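You operate a simulated robot arm through the tools that you are given. There is no shell and no other tool.

You are at the controls of a simulated robot arm. One attempt, no reset.

TASK
Test the relay in the socket at its printed volts: good to the green tray, bad to the red.
Fine: the trays beside the tester; switch off before it comes out.
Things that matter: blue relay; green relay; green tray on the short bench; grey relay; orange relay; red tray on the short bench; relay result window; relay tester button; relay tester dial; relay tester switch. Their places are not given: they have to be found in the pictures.

The check looks at the end state, three seconds after you hand in, the way a careful person would. Anything else that was tipped, shoved, dropped, spilled or broken makes it a failure.

THE ROBOT
A 6-joint arm with a two-finger gripper, fixed in place. Base frame: the origin is on the floor under the middle of its stand, x ahead of it, y to its left, z up; the work surface is at about z = 0.72. Lengths are in m, angles in rad, forces in N, time in s.
It reaches about 0.718 m from its shoulder. Its first joint turns from -1.204 to 3.002 rad. Payload 3 kg.
Tool frame: one jaw stands still; the origin (TCP) lies on its face and is the grasp point; the fingertips stand 0.03 m ahead of it; z points along the fingers, y is the line along which they close. The gripper opens to 0.096 m; its body begins 0.053 m behind the TCP.
Orientation is that of the tool frame in the base frame, as a unit quaternion [w, x, y, z]. With the fingers straight down and closing along the base's y, the tool's x points along the base's -x, its y along +y and its z along -z.

THE INTERFACE
- The arm moves only by the tool apply_moves. Its argument "plan" is a list of rows, each an object of numbers (a shift or turn left out is 0, a gripper value left out holds the last): "fingers": the finger opening in cm, from 0 to 9.6; "tx", "ty", "tz": the shift along the tool's x, y, z in cm; "ax", "ay", "az": the turn, a rotation vector about the tool's x, y, z in rad. In form: [{"fingers": .., "tx": .., "ty": .., "tz": .., "ax": .., "ay": .., "az": ..}, ...]. A call has 1 to 20 rows; each row is the pose to reach, as a shift and turn from the pose commanded when the call began, along the tool's axes at that moment. A row lasts 0.2 s, in which the tool goes at most 0.05 m and 0.15 rad; a call with a longer step from one row to the next is refused whole, and so is a gripper value outside its range. Where a pose cannot be reached the arm comes as near as it can. A force on the tool above 90 N (or 10 N above the force at the start of the call, whichever is more), or a blocked arm, ends the call early, and 0.2 s more pass. The fingers move at their own pace (about 0.153 m/s each) and stop on an object; they squeeze with about 37 N. The grip force told is the motor's: it shows also when the fingers shut on nothing. Time passes only in rows, and 0.2 s behind the last, so rows that repeat a pose let the fingers close. It gives the time, the measured TCP pose, the force on the tool (base axes), the opening and the grip force at its end, in the units of the frame above (readings bear some noise), with the torque about the TCP (base axes, N m) and any sound that the robot's microphone picked up.
- Cameras (640 x 400 px; columns grow to the right, rows downward): "scene" is fixed at [0.219, 0.651, 1.4774]; the picture's right is [-0.99, -0.12, 0.00], its down [-0.04, 0.37, -0.93] and it looks along [0.11, -0.92, -0.37] (base axes); focal length 313 px, centre (320, 200). "wrist" rides on the gripper at [0.073, 0.023, -0.083] in the tool frame; the picture's right is [-0.29, 0.96, 0.00], its down [-0.66, -0.20, -0.72] and it looks along [-0.69, -0.21, 0.69] (tool axes); focal length 247 px, centre (320, 200).
- get_image(camera): a new picture of that camera. It takes no simulated time.
- move_column(by): slides the trunk up (or, below 0, down) by that many m; the arm rides with it, the base frame stays. It gives what a move gives, with no picture.
- probe_pixels(camera, pixels): there is no depth. For up to 12 entries [column, row, z] of the newest picture of that camera ("zoom" is the newest enlarged one), the place [x, y] in the base frame at which the ray of that pixel passes the height z, good to about 0.003 m. It takes no simulated time.
- inspect(camera, box): a new picture of the part [left, top, right, bottom] of that camera's present view, enlarged. It takes no simulated time.
- finish_job(): hands the job in; it is judged then, once.

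Open the gripper and draw the arm clear of the work before you hand the job in, unless the task says otherwise.

The tools are called after "Call:" by a JSON object that holds its "name" and its "arguments". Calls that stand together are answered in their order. apply_moves: Moves the arm, as the interface text tells. Its arguments: {"type":"object","properties":{"plan":{"type":"array","items":{"type":"object","properties":{"fingers":{"type":"number"},"tx":{"type":"number"},"ty":{"type":"number"},"tz":{"type":"number"},"ax":{"type":"number"},"ay":{"type":"number"},"az":{"type":"number"}}}}},"required":["plan"]} The other tools are called the same way: move_column (by) moves the trunk up or down; get_image (camera) takes a picture; probe_pixels (camera, pixels) gives the place at which the rays of pixels pass given heights; inspect (camera, box) takes an enlarged picture of a part of a camera's view; finish_job () hands the job in.

At the start:

```text
time: 0.0
ee_pos: [0.3041, -0.4189, 1.1088]
ee_rot: [-0.001, 0.001, 1.0, 0.001]
ft_force: [-0.3, 0.6, -0.2]
torque: [0.04, 0.02, -0.03]
gripper_width: 0.096
gripper_force: 0.0
trunk travel left (down, up): [-0.673, 0.267]
```

scene: 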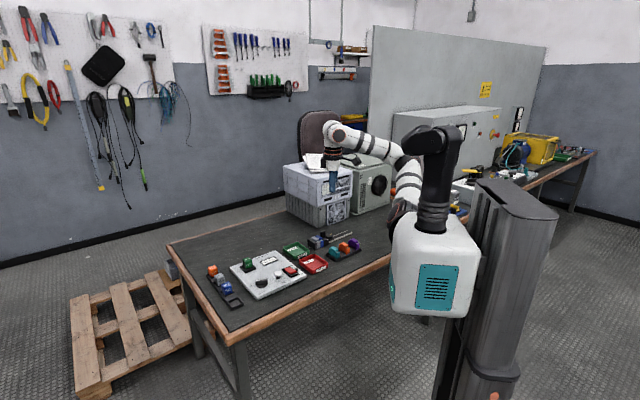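
wrist: 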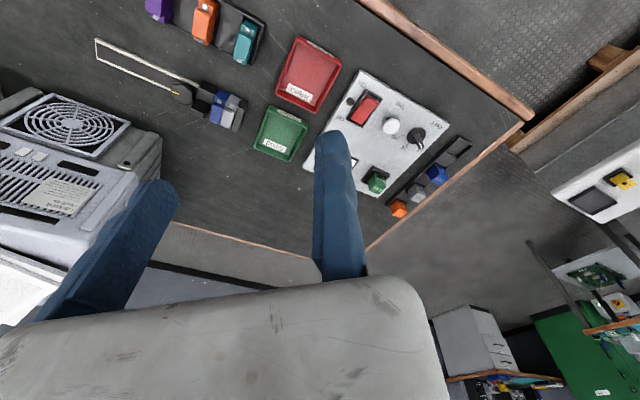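

I see the tester on the bench around scene pixel (268,272) with a green relay in it, trays at (295,252) and (313,264). I'll zoom in on both cameras.

Call:
{"name": "inspect", "arguments": {"camera": "scene", "box": [190, 220, 370, 330]}}

Call:
{"name": "inspect", "arguments": {"camera": "wrist", "box": [240, 20, 500, 230]}}

```text
3.56 times, centred on (280, 275) of scene
```

zoom: 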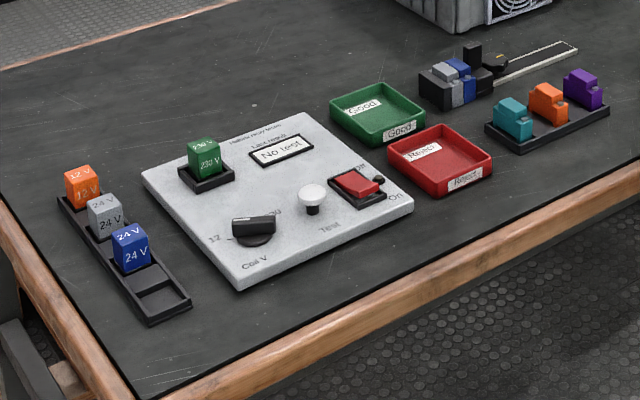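

```text
1.90 times, centred on (370, 125) of wrist
```

zoom: 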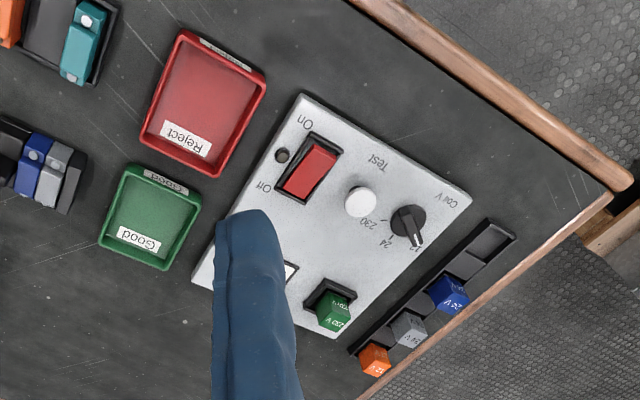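

The green relay in the socket reads 230 V and the dial seems to point at 12. I'll zoom in tighter for details of the dial, switch and window.

Call:
{"name": "inspect", "arguments": {"camera": "scene", "box": [225, 245, 315, 301]}}

Call:
{"name": "probe_pixels", "arguments": {"camera": "zoom", "pixels": [[320, 200, 0.72], [320, 200, 0.75]]}}

```text
7.11 times, centred on (270, 273) of scene
```

zoom: 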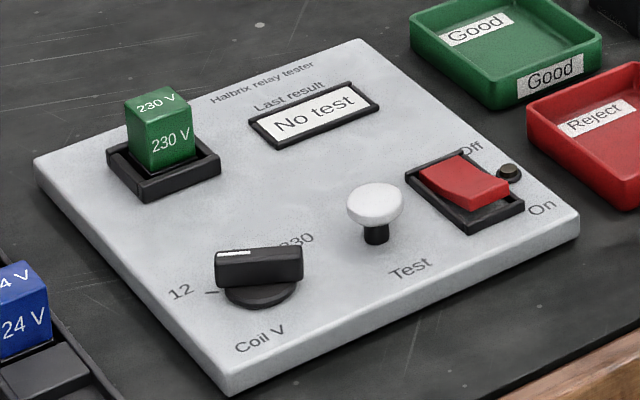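

```text
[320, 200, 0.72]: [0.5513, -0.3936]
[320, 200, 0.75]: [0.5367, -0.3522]
```

The switch is a rocker with Off (rear) / On (front), the dial has a bar handle with a white mark at its left end pointing toward 12. I'll probe key points of the tester in this zoom.

Call:
{"name": "probe_pixels", "arguments": {"camera": "zoom", "pixels": [[33, 160, 0.74], [358, 40, 0.74], [580, 215, 0.74], [230, 372, 0.74], [230, 395, 0.72], [580, 235, 0.72], [165, 170, 0.745], [260, 295, 0.74], [375, 240, 0.74], [465, 190, 0.745], [313, 113, 0.74], [180, 293, 0.74]]}}

Call:
{"name": "inspect", "arguments": {"camera": "wrist", "box": [300, 60, 460, 220]}}

```text
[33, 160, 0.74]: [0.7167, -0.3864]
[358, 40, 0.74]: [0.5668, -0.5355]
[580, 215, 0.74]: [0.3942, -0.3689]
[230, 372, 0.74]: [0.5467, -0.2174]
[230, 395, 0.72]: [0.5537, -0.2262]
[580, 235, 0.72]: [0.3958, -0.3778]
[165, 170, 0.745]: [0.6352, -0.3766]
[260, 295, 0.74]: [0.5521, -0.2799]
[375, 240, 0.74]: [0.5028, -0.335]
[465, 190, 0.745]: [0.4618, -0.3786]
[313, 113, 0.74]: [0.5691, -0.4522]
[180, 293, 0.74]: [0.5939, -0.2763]
```

```text
2.50 times, centred on (380, 140) of wrist
```

zoom: 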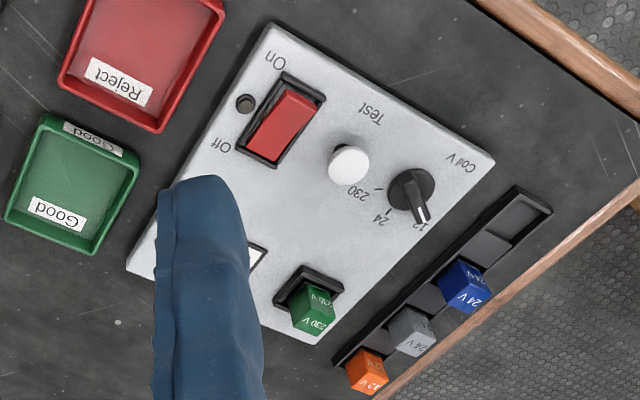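

The tester is about 0.21 × 0.24 m, turned about 45°, with the dial at 12 near (0.55,-0.28) and the relay near (0.635,-0.377). I'll probe the tray, bench edge, and label positions.

Call:
{"name": "inspect", "arguments": {"camera": "scene", "box": [190, 220, 370, 330]}}

Call:
{"name": "probe_pixels", "arguments": {"camera": "scene", "pixels": [[230, 343, 0.72], [300, 306, 0.72], [360, 277, 0.72], [388, 262, 0.72], [297, 255, 0.725], [313, 266, 0.725], [283, 250, 0.74], [297, 262, 0.72], [311, 251, 0.74], [316, 273, 0.72], [328, 262, 0.74], [167, 245, 0.72]]}}

```text
3.56 times, centred on (280, 275) of scene
```

zoom: 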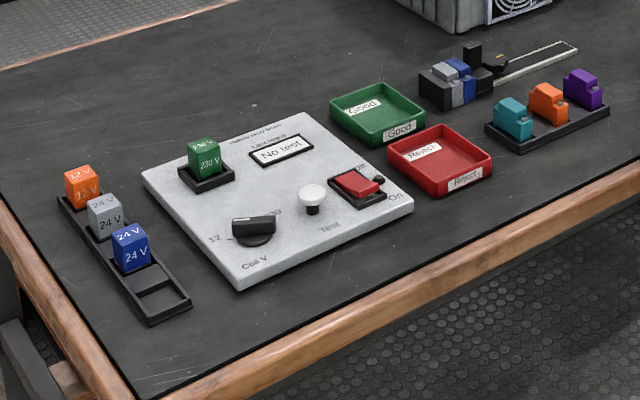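

```text
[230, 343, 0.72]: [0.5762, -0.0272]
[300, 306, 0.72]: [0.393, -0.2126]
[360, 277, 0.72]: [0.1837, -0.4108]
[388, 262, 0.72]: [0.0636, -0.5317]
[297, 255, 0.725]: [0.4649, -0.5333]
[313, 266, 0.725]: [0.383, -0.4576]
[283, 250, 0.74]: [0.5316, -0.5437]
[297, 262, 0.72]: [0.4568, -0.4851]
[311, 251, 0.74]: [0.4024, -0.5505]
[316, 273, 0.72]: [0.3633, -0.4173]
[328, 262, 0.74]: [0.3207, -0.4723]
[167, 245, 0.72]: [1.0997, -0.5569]
```

The bench front edge runs along x − y ≈ 0.6, about 0.42 m from the stand, so the trunk can go down freely. I lower the trunk 0.15 m for a closer look.

Call:
{"name": "move_column", "arguments": {"by": -0.15}}

Call:
{"name": "get_image", "arguments": {"camera": "wrist"}}

Call:
{"name": "get_image", "arguments": {"camera": "scene"}}

```text
time: 1.8
ee_pos: [0.3032, -0.4178, 0.9581]
ee_rot: [-0.001, 0.001, 1.0, 0.0]
ft_force: [0.9, -0.8, 0.2]
torque: [0.05, 0.01, -0.02]
gripper_width: 0.0958
gripper_force: 0.1
trunk travel left (down, up): [-0.523, 0.417]
```

```text
taken
```

wrist: 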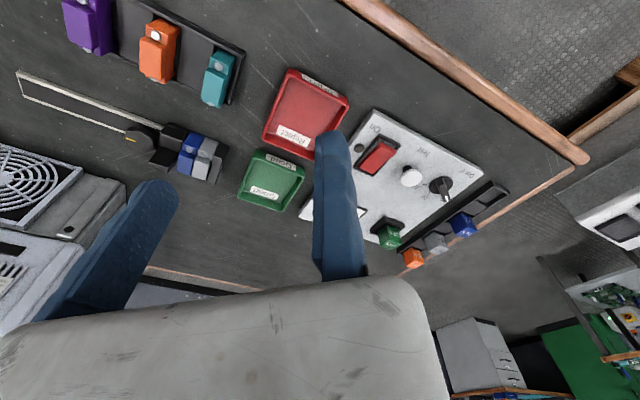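

```text
taken
```

scene: 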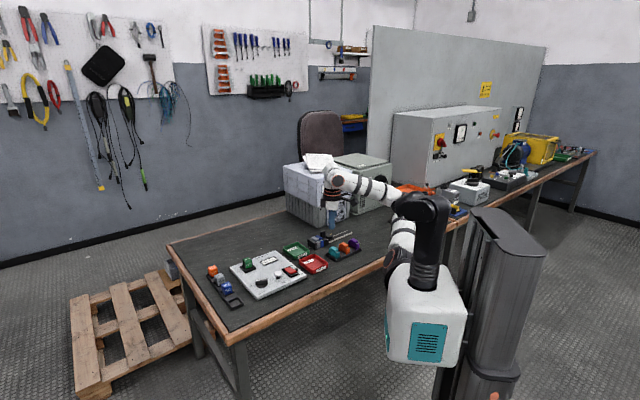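

The tester is at the right side of the wrist view. I move the gripper forward and left to (0.40,-0.30,0.93) for a closer view of the controls.

Call:
{"name": "apply_moves", "arguments": {"plan": [{"tx": -2.5, "ty": 2.5, "tz": 0.5, "fingers": 9.6}, {"tx": -5, "ty": 5, "tz": 1}, {"tx": -7.5, "ty": 8, "tz": 2}, {"tx": -10, "ty": 11.5, "tz": 3}, {"tx": -10, "ty": 11.5, "tz": 3}]}}

Call:
{"name": "get_image", "arguments": {"camera": "wrist"}}

```text
time: 3.0
ee_pos: [0.3751, -0.3367, 0.9116]
ee_rot: [0.0, 0.001, 1.0, 0.001]
ft_force: [0.7, 0.1, 1.0]
torque: [0.0, 0.02, 0.0]
gripper_width: 0.0962
gripper_force: 0.1
out of reach, approached as far as the arm can: row 3, 4, 5
trunk travel left (down, up): [-0.523, 0.417]
```

```text
taken
```

wrist: 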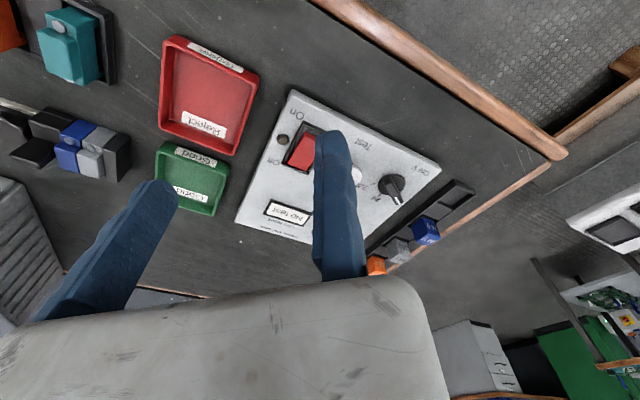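

The arm stopped short at (0.375,-0.337), out of reach at this trunk height. I look at the scene to see the arm configuration.

Call:
{"name": "inspect", "arguments": {"camera": "scene", "box": [250, 120, 570, 320]}}

```text
2.00 times, centred on (410, 220) of scene
```

zoom: 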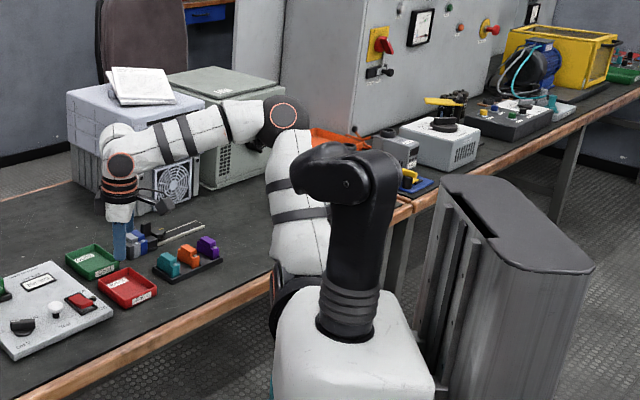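

I need to understand the arm's structure to plan reach, so I zoom into the shoulder area.

Call:
{"name": "inspect", "arguments": {"camera": "scene", "box": [300, 150, 480, 320]}}

```text
2.35 times, centred on (390, 235) of scene
```

zoom: 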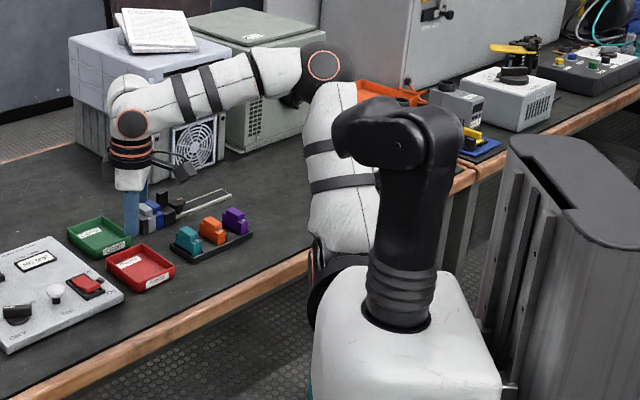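

The arm isn't stretched out, so a wrist joint limit is the likely cause. I test by turning the tool about its axis by −0.45 rad while asking for the same spot further forward.

Call:
{"name": "apply_moves", "arguments": {"plan": [{"az": -0.15}, {"az": -0.3}, {"az": -0.45}, {"az": -0.45}]}}

```text
time: 4.0
ee_pos: [0.374, -0.335, 0.9115]
ee_rot: [0.0, -0.224, 0.975, 0.001]
ft_force: [-0.4, -0.1, -0.1]
torque: [0.0, 0.02, -0.01]
gripper_width: 0.0959
gripper_force: 0.0
trunk travel left (down, up): [-0.523, 0.417]
```

The turn worked. Now I ask for a shift of about (+0.03,+0.03) in the base to see whether the limit has been relieved.

Call:
{"name": "apply_moves", "arguments": {"plan": [{"tx": -2, "ty": 0.7}, {"tx": -4, "ty": 1.4}, {"tx": -4, "ty": 1.4}]}}

```text
time: 4.8
ee_pos: [0.3779, -0.3326, 0.898]
ee_rot: [0.001, -0.223, 0.975, 0.0]
ft_force: [0.0, -0.1, 0.2]
torque: [0.01, 0.03, -0.03]
gripper_width: 0.0962
gripper_force: 0.1
out of reach, approached as far as the arm can: row 1, 2, 3
trunk travel left (down, up): [-0.523, 0.417]
```

Still blocked toward (+x,+y). I test a radially outward direction (+x,−y) to learn which direction is limited.

Call:
{"name": "apply_moves", "arguments": {"plan": [{"tx": -1.0, "ty": -2.5}, {"tx": -2.0, "ty": -5}, {"tx": -2.0, "ty": -5}]}}

```text
time: 5.5
ee_pos: [0.4132, -0.3725, 0.8957]
ee_rot: [0.0, -0.222, 0.975, 0.001]
ft_force: [-1.0, 0.8, 0.5]
torque: [0.02, 0.0, 0.01]
gripper_width: 0.096
gripper_force: 0.2
out of reach, approached as far as the arm can: row 2, 3
trunk travel left (down, up): [-0.523, 0.417]
```

The limit acts mainly toward (+x,+y) and up, and lower z helps. I test whether tilting the fingers outward (0.3 rad toward +x+y) relieves it.

Call:
{"name": "apply_moves", "arguments": {"plan": [{"ax": -0.05, "ay": -0.14}, {"ax": -0.1, "ay": -0.28}, {"ax": -0.1, "ay": -0.28, "tx": -2, "ty": 0.7}, {"ax": -0.1, "ay": -0.28, "tx": -4, "ty": 1.4}, {"ax": -0.1, "ay": -0.28, "tx": -4, "ty": 1.4}]}}

Call:
{"name": "inspect", "arguments": {"camera": "scene", "box": [250, 150, 480, 300]}}

```text
time: 6.8
ee_pos: [0.4444, -0.3438, 0.8953]
ee_rot: [0.124, -0.22, 0.964, 0.08]
ft_force: [-0.4, 0.6, 0.7]
torque: [-0.02, 0.03, -0.02]
gripper_width: 0.0958
gripper_force: 0.1
trunk travel left (down, up): [-0.523, 0.417]
```

```text
2.67 times, centred on (365, 225) of scene
```

zoom: 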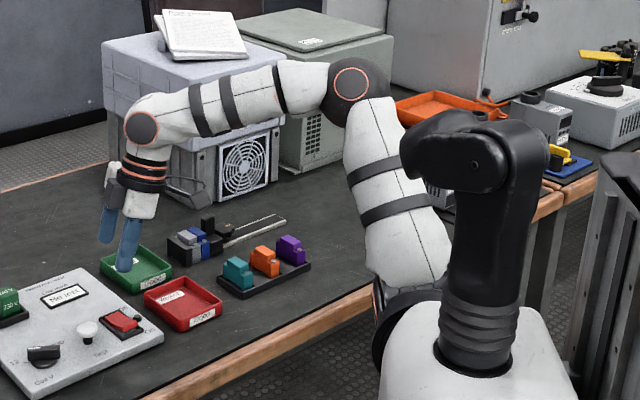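

Tilting relieved the limit: the TCP now reaches (0.444,-0.344). I push further in the (+x,+y) direction to see where it stops at this tilt.

Call:
{"name": "apply_moves", "arguments": {"plan": [{"tx": -3.3, "ty": 1.2}, {"tx": -6.6, "ty": 2.4}, {"tx": -10, "ty": 3.6}, {"tx": -10, "ty": 3.6}]}}

```text
time: 7.8
ee_pos: [0.4457, -0.334, 0.899]
ee_rot: [0.124, -0.219, 0.964, 0.081]
ft_force: [0.7, 0.1, 0.0]
torque: [-0.05, -0.01, 0.02]
gripper_width: 0.0964
gripper_force: 0.1
out of reach, approached as far as the arm can: row 1, 2, 3, 4
trunk travel left (down, up): [-0.523, 0.417]
```

It stops again, with the wrist position at the same plane as before, so it looks like a limit of the first joint or shoulder. I raise the trunk 0.25 m and then reach lower relative to the shoulder to see how the limit moves.

Call:
{"name": "move_column", "arguments": {"by": 0.25}}

Call:
{"name": "apply_moves", "arguments": {"plan": [{"tz": 4}, {"tz": 8}, {"tz": 12}, {"tz": 16}, {"tz": 16}]}}

Call:
{"name": "inspect", "arguments": {"camera": "scene", "box": [250, 50, 480, 300]}}

```text
time: 10.3
ee_pos: [0.4455, -0.3331, 1.1493]
ee_rot: [0.124, -0.22, 0.964, 0.08]
ft_force: [0.1, -0.4, 0.0]
torque: [-0.01, 0.01, 0.01]
gripper_width: 0.096
gripper_force: 0.0
trunk travel left (down, up): [-0.773, 0.167]
```

```text
time: 11.5
ee_pos: [0.4591, -0.3172, 0.9966]
ee_rot: [0.126, -0.219, 0.964, 0.08]
ft_force: [-1.0, -0.8, -0.7]
torque: [-0.06, 0.0, 0.0]
gripper_width: 0.0961
gripper_force: 0.2
out of reach, approached as far as the arm can: row 2, 3, 4, 5
trunk travel left (down, up): [-0.773, 0.167]
```

```text
1.60 times, centred on (365, 175) of scene
```

zoom: 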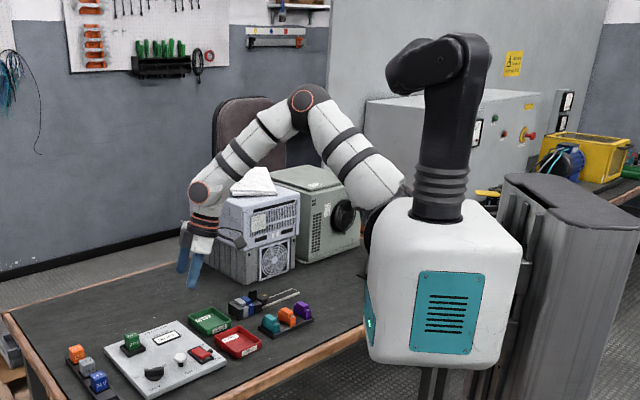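

Boundary points fit a curved surface, so I want to triangulate the arm's joints. I'll take a precise picture of the arm now and then after a pure trunk move.

Call:
{"name": "inspect", "arguments": {"camera": "scene", "box": [260, 80, 452, 200]}}

Call:
{"name": "inspect", "arguments": {"camera": "scene", "box": [350, 130, 478, 210]}}

Call:
{"name": "move_column", "arguments": {"by": 0.15}}

Call:
{"name": "inspect", "arguments": {"camera": "scene", "box": [260, 10, 452, 130]}}

Call:
{"name": "inspect", "arguments": {"camera": "scene", "box": [350, 60, 478, 140]}}

```text
3.33 times, centred on (356, 140) of scene
```

zoom: 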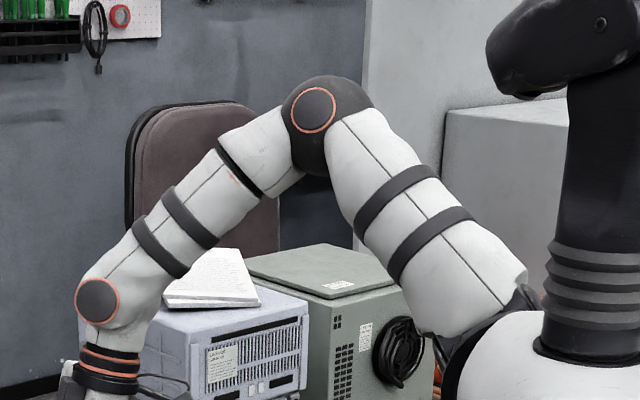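

```text
5.00 times, centred on (414, 170) of scene
```

zoom: 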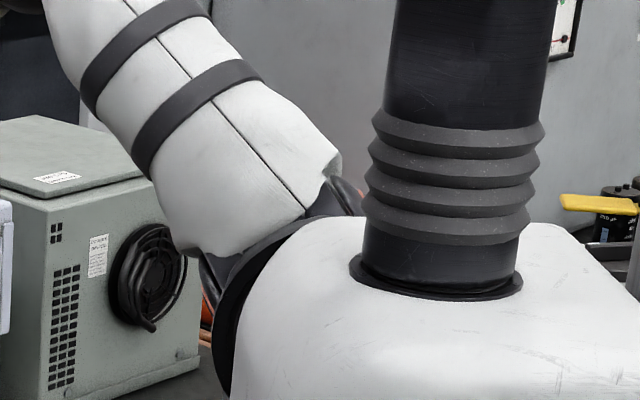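

```text
time: 13.3
ee_pos: [0.4604, -0.318, 1.1475]
ee_rot: [0.126, -0.22, 0.964, 0.08]
ft_force: [0.3, 0.9, -0.4]
torque: [0.02, 0.02, -0.02]
gripper_width: 0.0961
gripper_force: 0.0
trunk travel left (down, up): [-0.923, 0.017]
```

```text
3.33 times, centred on (356, 70) of scene
```

zoom: 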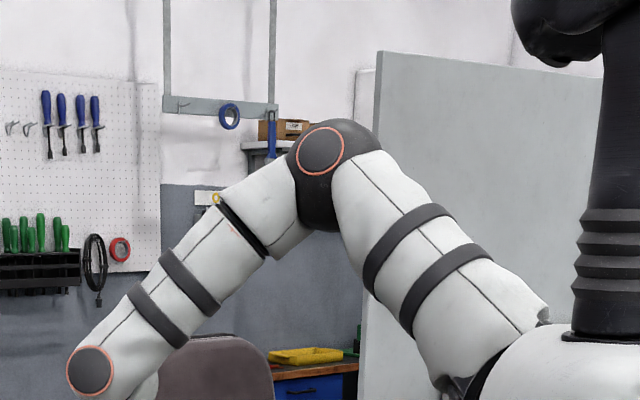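

```text
5.00 times, centred on (414, 100) of scene
```

zoom: 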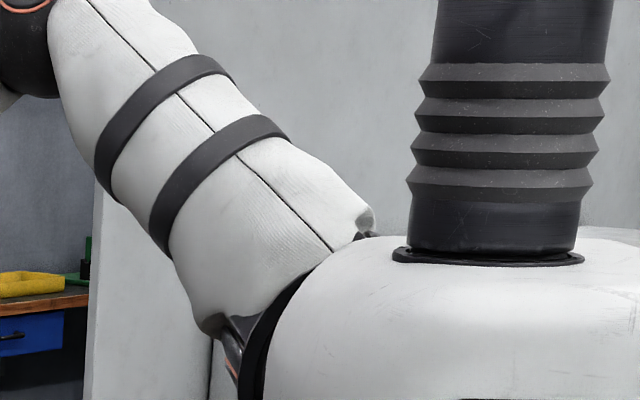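

The shoulder is on the torso's right side, with an elbow bend near 90°, so it is not full stretch. I'll now lower the tool straight down from the high trunk position to see how the limit behaves well below the shoulder.

Call:
{"name": "apply_moves", "arguments": {"plan": [{"tx": 1.3, "ty": -0.5, "tz": 4.7}, {"tx": 2.6, "ty": -1.0, "tz": 9.4}, {"tx": 3.9, "ty": -1.5, "tz": 14.1}, {"tx": 5.2, "ty": -2.0, "tz": 18.8}, {"tx": 6.5, "ty": -2.5, "tz": 23.5}, {"tx": 7.6, "ty": -2.9, "tz": 27}, {"tx": 7.6, "ty": -2.9, "tz": 27}]}}

Call:
{"name": "inspect", "arguments": {"camera": "scene", "box": [250, 50, 490, 290]}}

```text
time: 14.9
ee_pos: [0.4055, -0.3007, 1.0112]
ee_rot: [0.121, -0.22, 0.965, 0.074]
ft_force: [0.6, 0.2, -0.5]
torque: [0.0, -0.01, -0.02]
gripper_width: 0.0959
gripper_force: 0.0
out of reach, approached as far as the arm can: row 1, 2, 3, 4, 5, 6, 7
trunk travel left (down, up): [-0.923, 0.017]
```

```text
1.67 times, centred on (370, 170) of scene
```

zoom: 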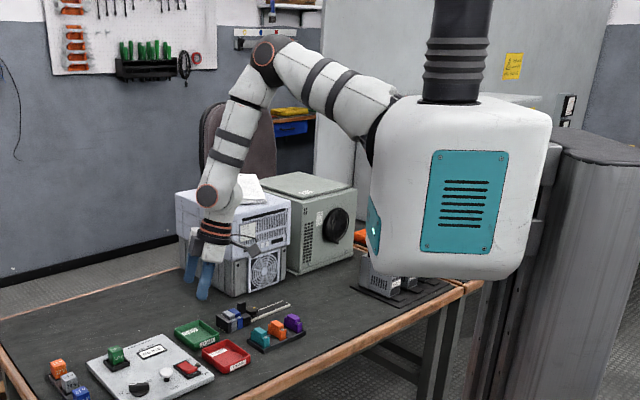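

Working the geometry through: the shoulder pitches about a sideways axis at about (0.07,-0.19), and the arm is now in an "elbow-overhead" posture whose second and first joints hit their limits. I need to swap to the elbow-low posture: go back up and right to near (0.31,-0.42), then cross where the upper arm points straight sideways.

Call:
{"name": "apply_moves", "arguments": {"plan": [{"tx": -1.2, "ty": 0.4, "tz": -4.3}, {"tx": -2.4, "ty": 0.8, "tz": -8.6}, {"tx": -3.6, "ty": 1.2, "tz": -13, "ax": 0.033, "ay": 0.093}, {"tx": -1.0, "ty": -0.15, "tz": -16.6, "ax": 0.066, "ay": 0.186}, {"tx": 1.6, "ty": -1.5, "tz": -20.1, "ax": 0.1, "ay": 0.28}, {"tx": 4.2, "ty": -2.85, "tz": -23.7, "ax": 0.1, "ay": 0.28}, {"tx": 6.8, "ty": -4.2, "tz": -27.2, "ax": 0.1, "ay": 0.28}, {"tx": 6.8, "ty": -4.2, "tz": -27.2, "ax": 0.1, "ay": 0.28}]}}

Call:
{"name": "get_image", "arguments": {"camera": "scene"}}

```text
time: 16.7
ee_pos: [0.3491, -0.3847, 1.2639]
ee_rot: [0.0, -0.222, 0.975, 0.0]
ft_force: [-1.1, 0.1, -0.9]
torque: [-0.01, 0.04, 0.0]
gripper_width: 0.096
gripper_force: 0.1
out of reach, approached as far as the arm can: row 1, 5, 6, 7, 8
trunk travel left (down, up): [-0.923, 0.017]
```

```text
taken
```

scene: 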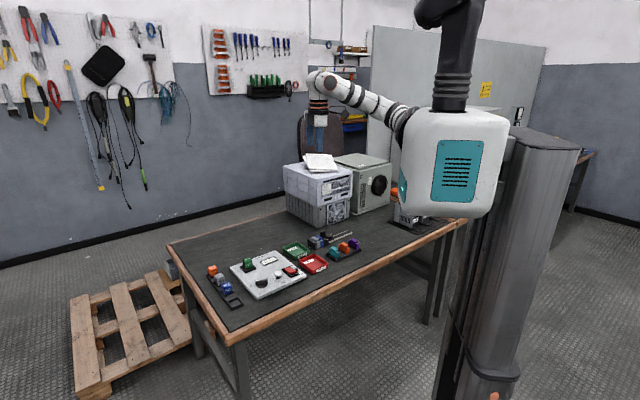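

It stopped at (0.349,-0.385,1.264), blocked toward (−x,−y). I zoom in on the arm to see the elbow.

Call:
{"name": "inspect", "arguments": {"camera": "scene", "box": [280, 50, 440, 150]}}

Call:
{"name": "get_image", "arguments": {"camera": "wrist"}}

```text
4.00 times, centred on (360, 100) of scene
```

zoom: 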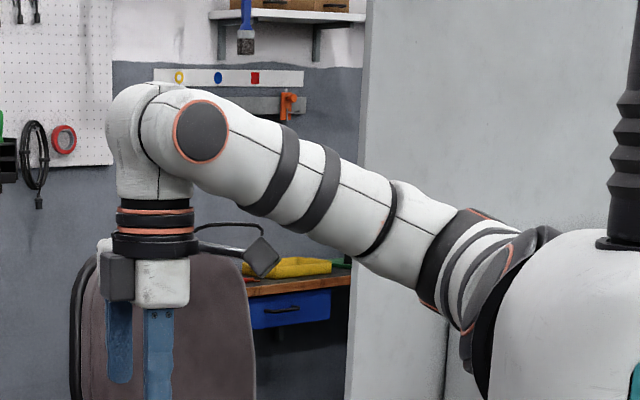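

```text
taken
```

wrist: 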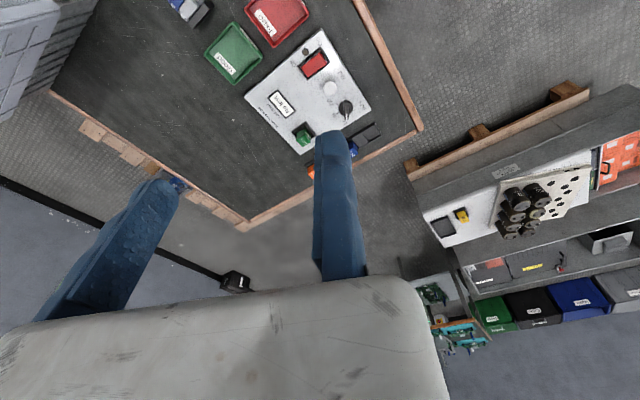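

The upper arm now points straight sideways (elbow at zoom (470,265), shoulder disc just behind it), which is exactly the crossing point. I now move down and slightly forward so the elbow drops below the shoulder line.

Call:
{"name": "apply_moves", "arguments": {"plan": [{"tx": -1.4, "ty": -0.7, "tz": 4.6}, {"tx": -2.8, "ty": -1.4, "tz": 9.2}, {"tx": -3.2, "ty": -0.7, "tz": 13.9}, {"tx": -3.4, "ty": 0, "tz": 18.6}, {"tx": -3.4, "ty": 0, "tz": 18.6}]}}

Call:
{"name": "inspect", "arguments": {"camera": "scene", "box": [250, 50, 450, 200]}}

```text
time: 17.9
ee_pos: [0.3804, -0.3698, 1.0756]
ee_rot: [0.0, -0.222, 0.975, 0.001]
ft_force: [-0.8, 0.2, 0.3]
torque: [-0.04, -0.01, 0.0]
gripper_width: 0.0958
gripper_force: 0.0
trunk travel left (down, up): [-0.923, 0.017]
```

```text
2.67 times, centred on (350, 125) of scene
```

zoom: 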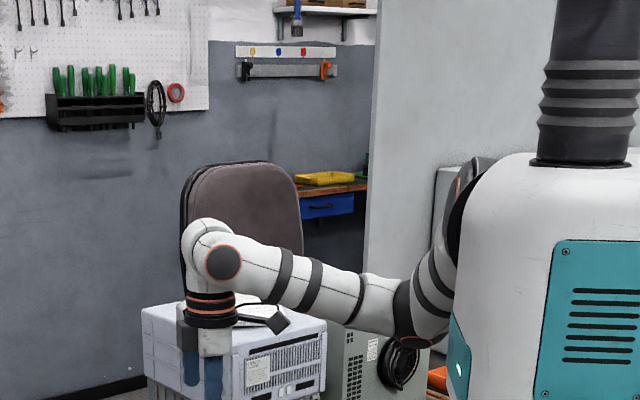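

The elbow is now below the shoulder: the posture swap worked. I lower the trunk by 0.13 m and then move toward the tester to verify the reach.

Call:
{"name": "move_column", "arguments": {"by": -0.13}}

Call:
{"name": "apply_moves", "arguments": {"plan": [{"tx": -3.5, "ty": 1.5}, {"tx": -7, "ty": 3}, {"tx": -10, "ty": 4.5}, {"tx": -10, "ty": 4.5}]}}

Call:
{"name": "get_image", "arguments": {"camera": "wrist"}}

```text
time: 19.5
ee_pos: [0.3796, -0.3692, 0.9468]
ee_rot: [0.0, -0.222, 0.975, 0.001]
ft_force: [0.3, 0.6, -0.2]
torque: [-0.01, -0.01, 0.0]
gripper_width: 0.0957
gripper_force: 0.1
trunk travel left (down, up): [-0.793, 0.147]
```

```text
time: 20.5
ee_pos: [0.4745, -0.2957, 0.912]
ee_rot: [0.002, -0.224, 0.975, 0.001]
ft_force: [-0.9, -0.8, 0.4]
torque: [0.02, -0.05, -0.01]
gripper_width: 0.0959
gripper_force: 0.1
out of reach, approached as far as the arm can: row 1, 2, 3, 4
trunk travel left (down, up): [-0.793, 0.147]
```

```text
taken
```

wrist: 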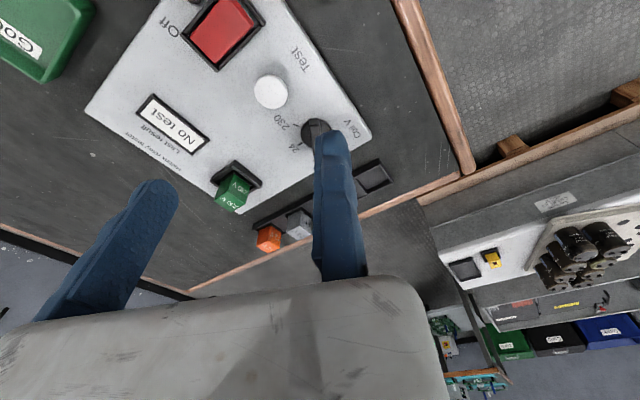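

The tester is now well within reach at (0.4745,-0.2957,0.912). I zoom in with the wrist camera on the dial, button, window and switch.

Call:
{"name": "inspect", "arguments": {"camera": "wrist", "box": [80, 0, 400, 220]}}

Call:
{"name": "inspect", "arguments": {"camera": "wrist", "box": [240, 60, 400, 170]}}

```text
1.82 times, centred on (240, 110) of wrist
```

zoom: 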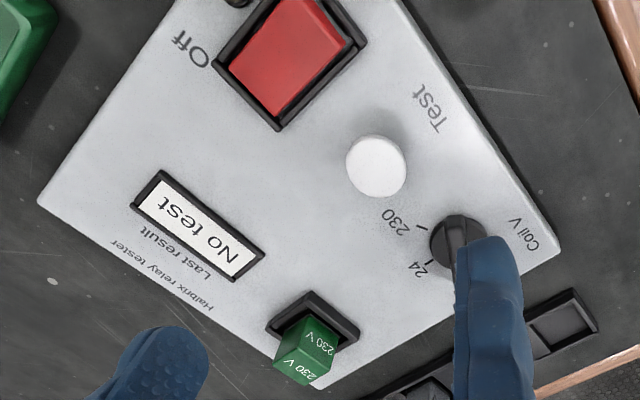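

```text
3.64 times, centred on (320, 115) of wrist
```

zoom: 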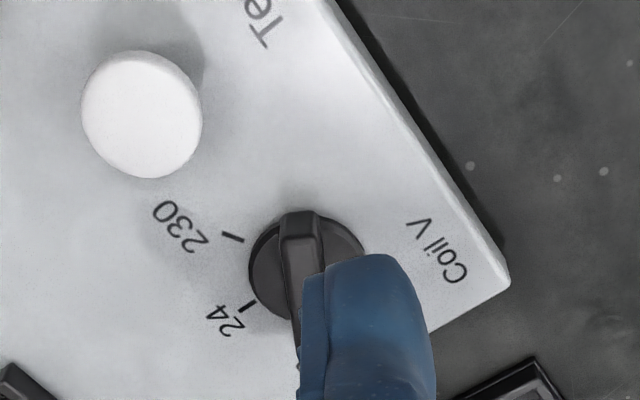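

I probe the plate corner, ticks, and dial in this wrist zoom at several heights to establish the plate height and dial centre.

Call:
{"name": "probe_pixels", "arguments": {"camera": "zoom", "pixels": [[509, 283, 0.73], [509, 283, 0.74], [509, 283, 0.75], [222, 232, 0.74], [243, 242, 0.74], [240, 318, 0.74], [257, 302, 0.74], [308, 262, 0.745], [303, 228, 0.76], [141, 115, 0.77], [141, 115, 0.78], [250, 262, 0.745]]}}

Call:
{"name": "inspect", "arguments": {"camera": "scene", "box": [235, 262, 299, 302]}}

```text
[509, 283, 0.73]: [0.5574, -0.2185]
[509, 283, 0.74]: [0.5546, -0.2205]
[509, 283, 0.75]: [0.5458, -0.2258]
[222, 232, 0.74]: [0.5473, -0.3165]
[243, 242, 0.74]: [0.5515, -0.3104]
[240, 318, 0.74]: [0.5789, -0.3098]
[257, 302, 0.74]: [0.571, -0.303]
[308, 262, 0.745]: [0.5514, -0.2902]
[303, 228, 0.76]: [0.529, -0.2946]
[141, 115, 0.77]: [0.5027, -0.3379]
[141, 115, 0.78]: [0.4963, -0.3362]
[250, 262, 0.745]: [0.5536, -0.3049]
```

```text
10.00 times, centred on (267, 282) of scene
```

zoom: 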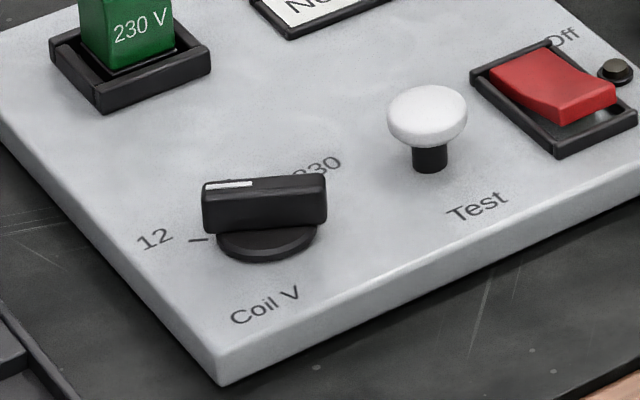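

I probe the same features in the scene zoom for triangulation.

Call:
{"name": "probe_pixels", "arguments": {"camera": "zoom", "pixels": [[221, 360, 0.73], [221, 360, 0.74], [221, 360, 0.75], [221, 386, 0.72], [205, 241, 0.74], [190, 241, 0.74], [265, 240, 0.745], [265, 190, 0.77], [265, 190, 0.78], [427, 112, 0.77], [427, 112, 0.78], [430, 165, 0.74]]}}

```text
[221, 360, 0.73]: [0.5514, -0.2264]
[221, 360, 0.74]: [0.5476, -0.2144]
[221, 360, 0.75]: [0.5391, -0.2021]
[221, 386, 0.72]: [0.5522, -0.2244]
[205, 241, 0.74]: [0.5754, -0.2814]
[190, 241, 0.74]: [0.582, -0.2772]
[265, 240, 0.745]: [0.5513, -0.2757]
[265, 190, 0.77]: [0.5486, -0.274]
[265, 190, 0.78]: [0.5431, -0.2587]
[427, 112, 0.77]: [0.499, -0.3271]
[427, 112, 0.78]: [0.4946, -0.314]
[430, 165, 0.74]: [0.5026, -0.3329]
```

Plate top is about z=0.735, button cap near (0.505,-0.339,0.76), dial centre near (0.553,-0.288). I test the wrist's turning range in free air by turning the tool +2.1 rad, which also gives another camera view.

Call:
{"name": "apply_moves", "arguments": {"plan": [{"az": 0.14}, {"az": 0.28}, {"az": 0.42}, {"az": 0.56}, {"az": 0.7}, {"az": 0.84}, {"az": 0.98}, {"az": 1.12}, {"az": 1.26}, {"az": 1.4}, {"az": 1.54}, {"az": 1.68}, {"az": 1.82}, {"az": 1.96}, {"az": 2.1}, {"az": 2.1}]}}

Call:
{"name": "get_image", "arguments": {"camera": "wrist"}}

Call:
{"name": "inspect", "arguments": {"camera": "scene", "box": [230, 130, 450, 310]}}

```text
time: 23.9
ee_pos: [0.4768, -0.2969, 0.9101]
ee_rot: [0.0, 0.736, 0.677, 0.001]
ft_force: [-0.3, -0.1, -0.1]
torque: [-0.01, 0.01, 0.02]
gripper_width: 0.0962
gripper_force: 0.1
trunk travel left (down, up): [-0.793, 0.147]
```

```text
taken
```

wrist: 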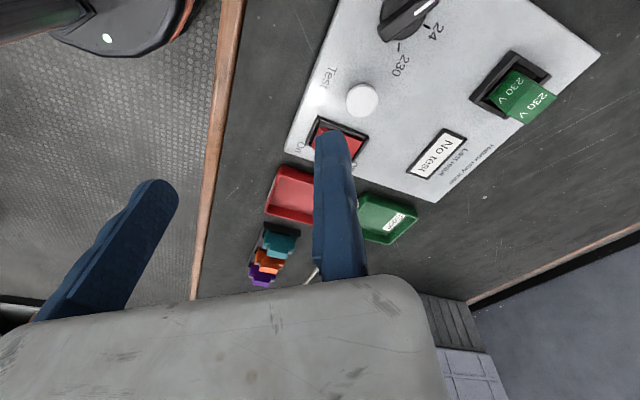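

```text
2.22 times, centred on (340, 220) of scene
```

zoom: 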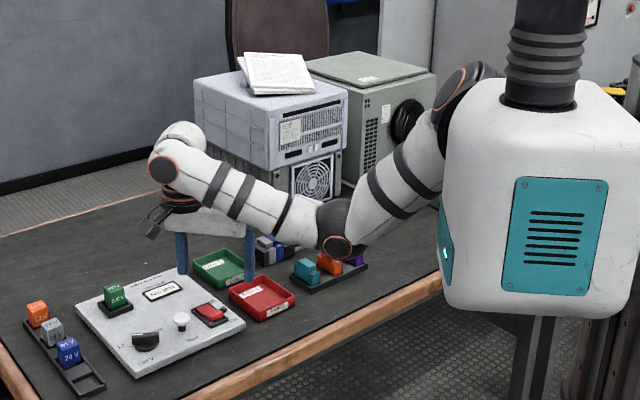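

The turn range is fine. From this view the dial at (405,15) is unobstructed with its white mark; I zoom in on it and on the relay.

Call:
{"name": "inspect", "arguments": {"camera": "wrist", "box": [320, 0, 480, 100]}}

Call:
{"name": "probe_pixels", "arguments": {"camera": "zoom", "pixels": [[320, 60, 0.745], [430, 10, 0.76], [370, 75, 0.76]]}}

Call:
{"name": "inspect", "arguments": {"camera": "wrist", "box": [400, 30, 600, 200]}}

```text
4.00 times, centred on (400, 50) of wrist
```

zoom: 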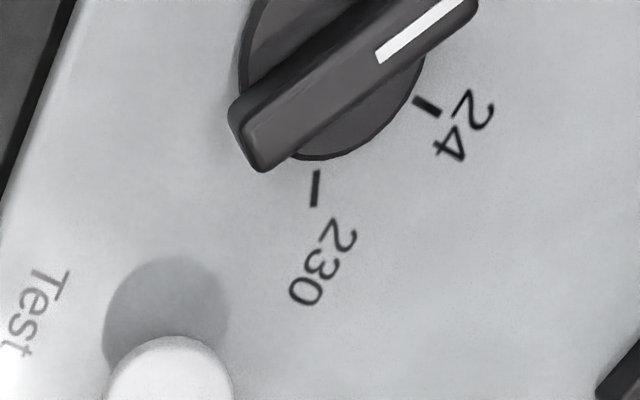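

```text
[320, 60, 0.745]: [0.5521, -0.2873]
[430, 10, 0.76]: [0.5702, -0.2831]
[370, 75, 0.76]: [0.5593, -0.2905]
```

```text
2.35 times, centred on (500, 115) of wrist
```

zoom: 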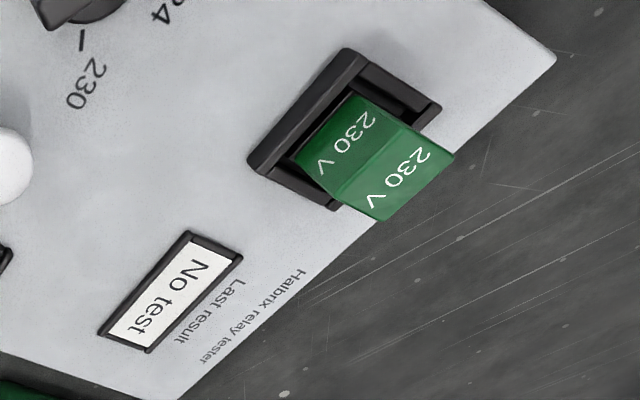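

I shift the camera 5.5 cm toward +y so the whole dial comes into view for an accurate bar angle and centre.

Call:
{"name": "apply_moves", "arguments": {"plan": [{"tx": 2.7, "ty": -0.2}, {"tx": 5.5, "ty": -0.4}, {"tx": 5.5, "ty": -0.4}]}}

Call:
{"name": "get_image", "arguments": {"camera": "wrist"}}

Call:
{"name": "inspect", "arguments": {"camera": "wrist", "box": [340, 20, 500, 120]}}

```text
time: 24.7
ee_pos: [0.4818, -0.2422, 0.904]
ee_rot: [0.0, 0.735, 0.678, 0.001]
ft_force: [0.7, -0.5, -0.2]
torque: [0.01, 0.0, 0.01]
gripper_width: 0.0959
gripper_force: 0.1
out of reach, approached as far as the arm can: row 2, 3
trunk travel left (down, up): [-0.793, 0.147]
```

```text
taken
```

wrist: 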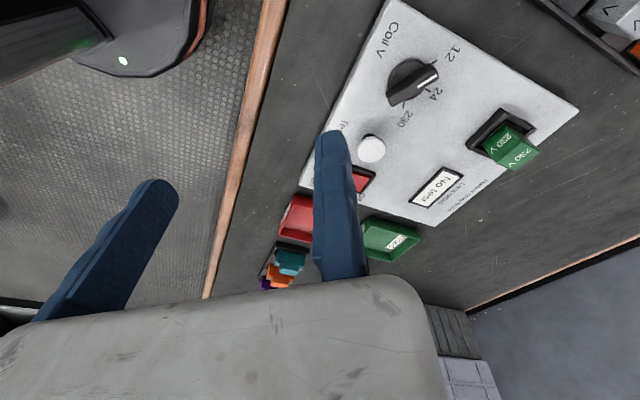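

```text
4.00 times, centred on (420, 70) of wrist
```

zoom: 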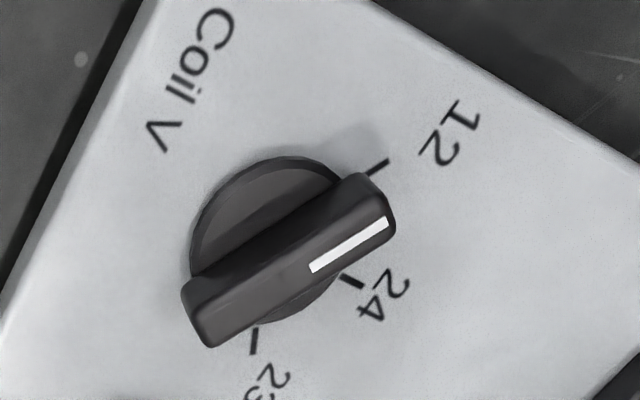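

Now the dial with all three ticks (12 at (378,166), 24 at (352,280), 230 at (254,340)) is clear. I probe bar ends, white mark and ticks.

Call:
{"name": "probe_pixels", "arguments": {"camera": "zoom", "pixels": [[310, 268, 0.76], [388, 222, 0.76], [201, 329, 0.76], [392, 215, 0.76], [368, 174, 0.735], [390, 160, 0.735], [342, 274, 0.735], [363, 287, 0.735], [257, 330, 0.735], [250, 353, 0.735], [185, 290, 0.745], [340, 182, 0.745]]}}

```text
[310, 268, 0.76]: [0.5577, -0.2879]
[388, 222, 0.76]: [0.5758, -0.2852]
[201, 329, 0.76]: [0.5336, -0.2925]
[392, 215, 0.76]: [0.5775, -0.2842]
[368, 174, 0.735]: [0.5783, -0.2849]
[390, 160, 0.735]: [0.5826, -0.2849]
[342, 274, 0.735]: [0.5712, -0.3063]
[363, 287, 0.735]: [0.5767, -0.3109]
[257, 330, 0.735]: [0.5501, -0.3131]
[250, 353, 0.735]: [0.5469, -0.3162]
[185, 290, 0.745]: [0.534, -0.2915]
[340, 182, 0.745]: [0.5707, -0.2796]
```

The fit gives dial centre ≈ (0.5555,-0.2895) with marks at about +15° (12), −45° (24), −105° (230), so it needs a 120° clockwise turn. I lower the trunk a bit and move above the dial while turning the tool to line up with the bar (13°).

Call:
{"name": "move_column", "arguments": {"by": -0.04}}

Call:
{"name": "apply_moves", "arguments": {"plan": [{"tx": -0.9, "ty": 1.8, "az": -0.135}, {"tx": -1.8, "ty": 3.6, "az": -0.27}, {"tx": -2.7, "ty": 5.5, "az": -0.405}, {"tx": -3.4, "ty": 7.3, "az": -0.54}, {"tx": -3.4, "ty": 7.3, "az": -0.675}, {"tx": -3.4, "ty": 7.3, "az": -0.81}, {"tx": -3.4, "ty": 7.3, "az": -0.945}, {"tx": -3.4, "ty": 7.3, "az": -1.08}, {"tx": -3.4, "ty": 7.3, "az": -1.215}, {"tx": -3.4, "ty": 7.3, "az": -1.35}, {"tx": -3.4, "ty": 7.3, "az": -1.485}, {"tx": -3.4, "ty": 7.3, "az": -1.62}, {"tx": -3.4, "ty": 7.3, "az": -1.755}, {"tx": -3.4, "ty": 7.3, "az": -1.878}, {"tx": -3.4, "ty": 7.3, "az": -1.878, "fingers": 4}]}}

Call:
{"name": "get_image", "arguments": {"camera": "wrist"}}

Call:
{"name": "inspect", "arguments": {"camera": "scene", "box": [210, 150, 410, 310]}}

```text
time: 25.5
ee_pos: [0.4813, -0.2416, 0.864]
ee_rot: [0.001, 0.735, 0.678, 0.001]
ft_force: [-0.4, -0.4, 0.5]
torque: [-0.01, -0.02, 0.01]
gripper_width: 0.0959
gripper_force: 0.0
trunk travel left (down, up): [-0.753, 0.187]
```

```text
time: 28.7
ee_pos: [0.5518, -0.2813, 0.8659]
ee_rot: [0.001, -0.114, 0.993, 0.0]
ft_force: [-0.3, 1.0, -0.3]
torque: [-0.01, 0.01, 0.02]
gripper_width: 0.0398
gripper_force: 0.0
trunk travel left (down, up): [-0.753, 0.187]
```

```text
taken
```

wrist: 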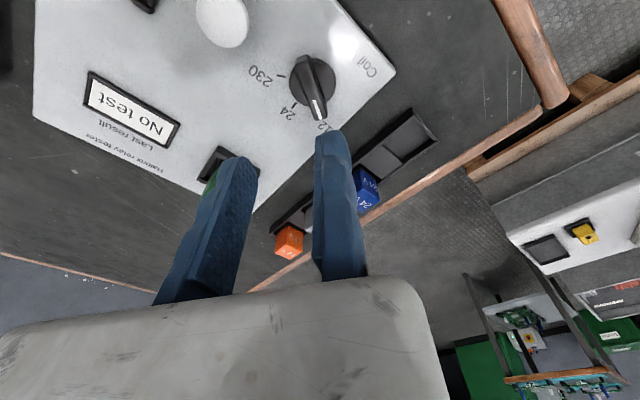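

```text
2.50 times, centred on (310, 230) of scene
```

zoom: 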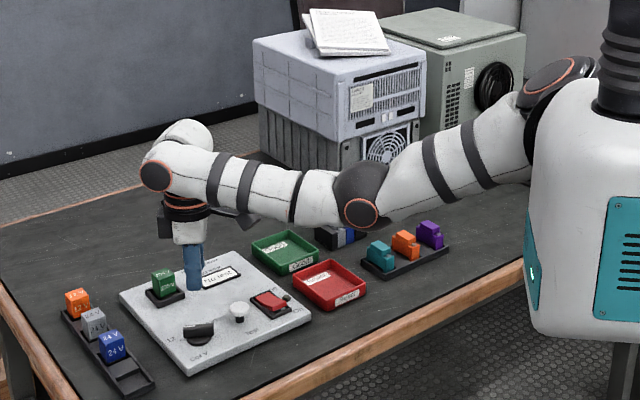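

The gripper is above the dial with the fingers either side. I zoom in to check alignment between the fingers and the bar.

Call:
{"name": "inspect", "arguments": {"camera": "wrist", "box": [240, 40, 400, 150]}}

Call:
{"name": "probe_pixels", "arguments": {"camera": "zoom", "pixels": [[320, 200, 0.76]]}}

```text
3.64 times, centred on (320, 95) of wrist
```

zoom: 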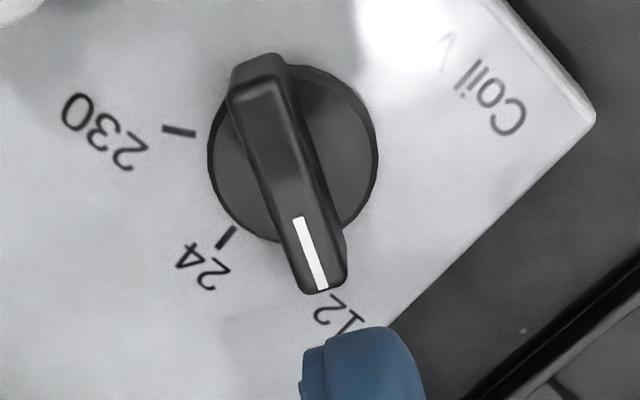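

```text
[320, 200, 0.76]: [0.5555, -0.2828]
```

The bar is parallel to the fingers to within about 1°, with the fixed jaw about 5.5 mm from the bar's centre line; bar half-width is about 5 mm. I shift 3 mm outward for clearance, raise 3 cm, then lower by the trunk.

Call:
{"name": "apply_moves", "arguments": {"plan": [{"ty": 0.3, "tz": -1.5}, {"ty": 0.3, "tz": -3}, {"ty": 0.3, "tz": -3, "fingers": 3.2}]}}

Call:
{"name": "move_column", "arguments": {"by": -0.09}}

Call:
{"name": "get_image", "arguments": {"camera": "wrist"}}

Call:
{"name": "inspect", "arguments": {"camera": "scene", "box": [220, 230, 316, 300]}}

```text
time: 29.5
ee_pos: [0.5498, -0.278, 0.893]
ee_rot: [0.001, -0.113, 0.994, 0.001]
ft_force: [0.5, 0.2, 0.3]
torque: [0.01, 0.02, 0.04]
gripper_width: 0.0321
gripper_force: 0.1
trunk travel left (down, up): [-0.753, 0.187]
```

```text
time: 30.7
ee_pos: [0.5505, -0.2789, 0.8037]
ee_rot: [0.001, -0.114, 0.994, 0.0]
ft_force: [-1.0, 0.0, -0.3]
torque: [0.02, -0.02, 0.02]
gripper_width: 0.0319
gripper_force: 0.1
trunk travel left (down, up): [-0.663, 0.277]
```

```text
taken
```

wrist: 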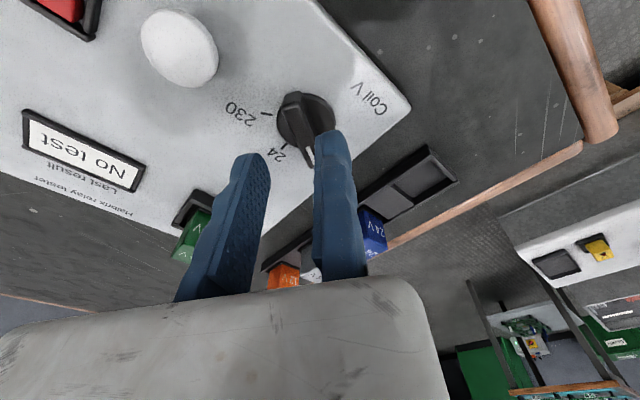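

```text
5.71 times, centred on (268, 265) of scene
```

zoom: 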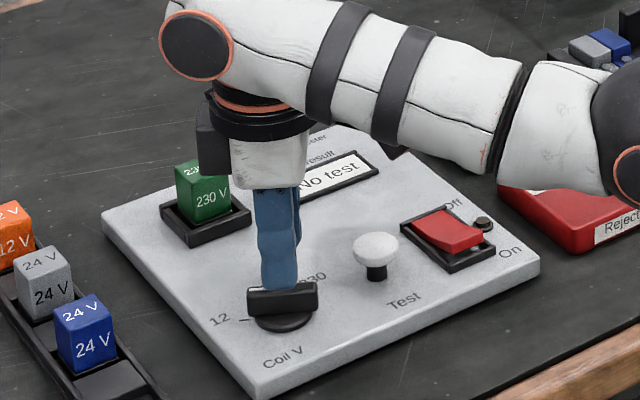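

Fingers are about 1 cm above the bar. I zoom in to verify the clearance of the fixed jaw from the bar before descending.

Call:
{"name": "inspect", "arguments": {"camera": "wrist", "box": [230, 80, 390, 190]}}

```text
3.64 times, centred on (310, 135) of wrist
```

zoom: 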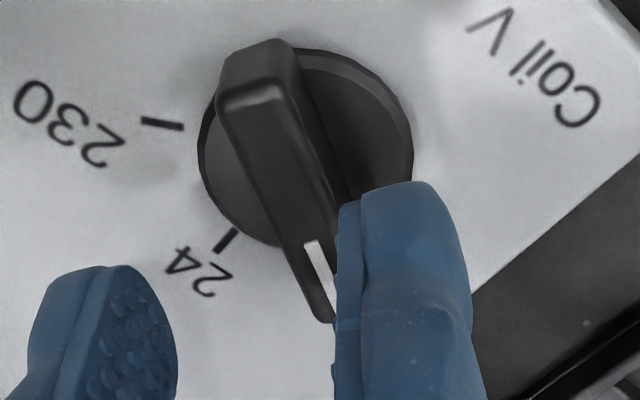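

Clearance to the bar is about 3 mm on the fixed side. I descend 2.8 cm, watching forces.

Call:
{"name": "apply_moves", "arguments": {"plan": [{"tz": 0.9}, {"tz": 1.8}, {"tz": 2.7}, {"tz": 2.7}]}}

Call:
{"name": "inspect", "arguments": {"camera": "scene", "box": [235, 255, 299, 295]}}

Call:
{"name": "inspect", "arguments": {"camera": "wrist", "box": [230, 80, 390, 190]}}

```text
time: 31.7
ee_pos: [0.5499, -0.2783, 0.7772]
ee_rot: [0.0, -0.113, 0.994, -0.001]
ft_force: [-0.6, -0.1, -0.1]
torque: [0.0, 0.01, 0.02]
gripper_width: 0.0321
gripper_force: 0.0
trunk travel left (down, up): [-0.663, 0.277]
```

```text
10.00 times, centred on (267, 275) of scene
```

zoom: 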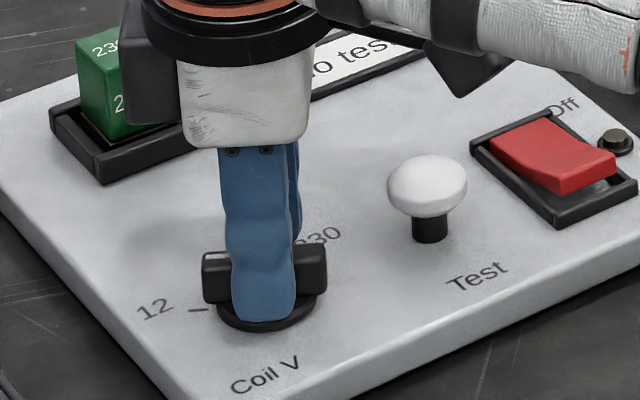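

```text
3.64 times, centred on (310, 135) of wrist
```

zoom: 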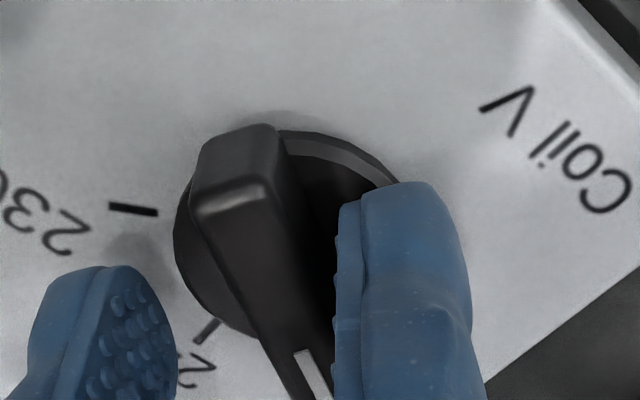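

The bar sits between the fingers. I shift 2.8 mm so the fixed jaw nearly touches, then close.

Call:
{"name": "apply_moves", "arguments": {"plan": [{"ty": -0.28}, {"ty": -0.28, "fingers": 1.6}, {"ty": -0.28, "fingers": 0.6}, {"ty": -0.28, "fingers": 0.6}]}}

Call:
{"name": "inspect", "arguments": {"camera": "wrist", "box": [230, 80, 390, 190]}}

```text
time: 32.7
ee_pos: [0.5515, -0.2823, 0.7778]
ee_rot: [0.001, -0.113, 0.994, 0.0]
ft_force: [0.6, -3.7, 1.0]
torque: [-0.26, 0.37, -0.01]
gripper_width: 0.0117
gripper_force: 44.7
trunk travel left (down, up): [-0.663, 0.277]
```

```text
3.64 times, centred on (310, 135) of wrist
```

zoom: 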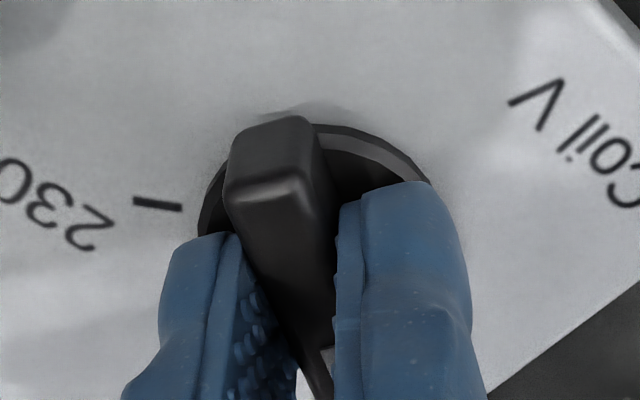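

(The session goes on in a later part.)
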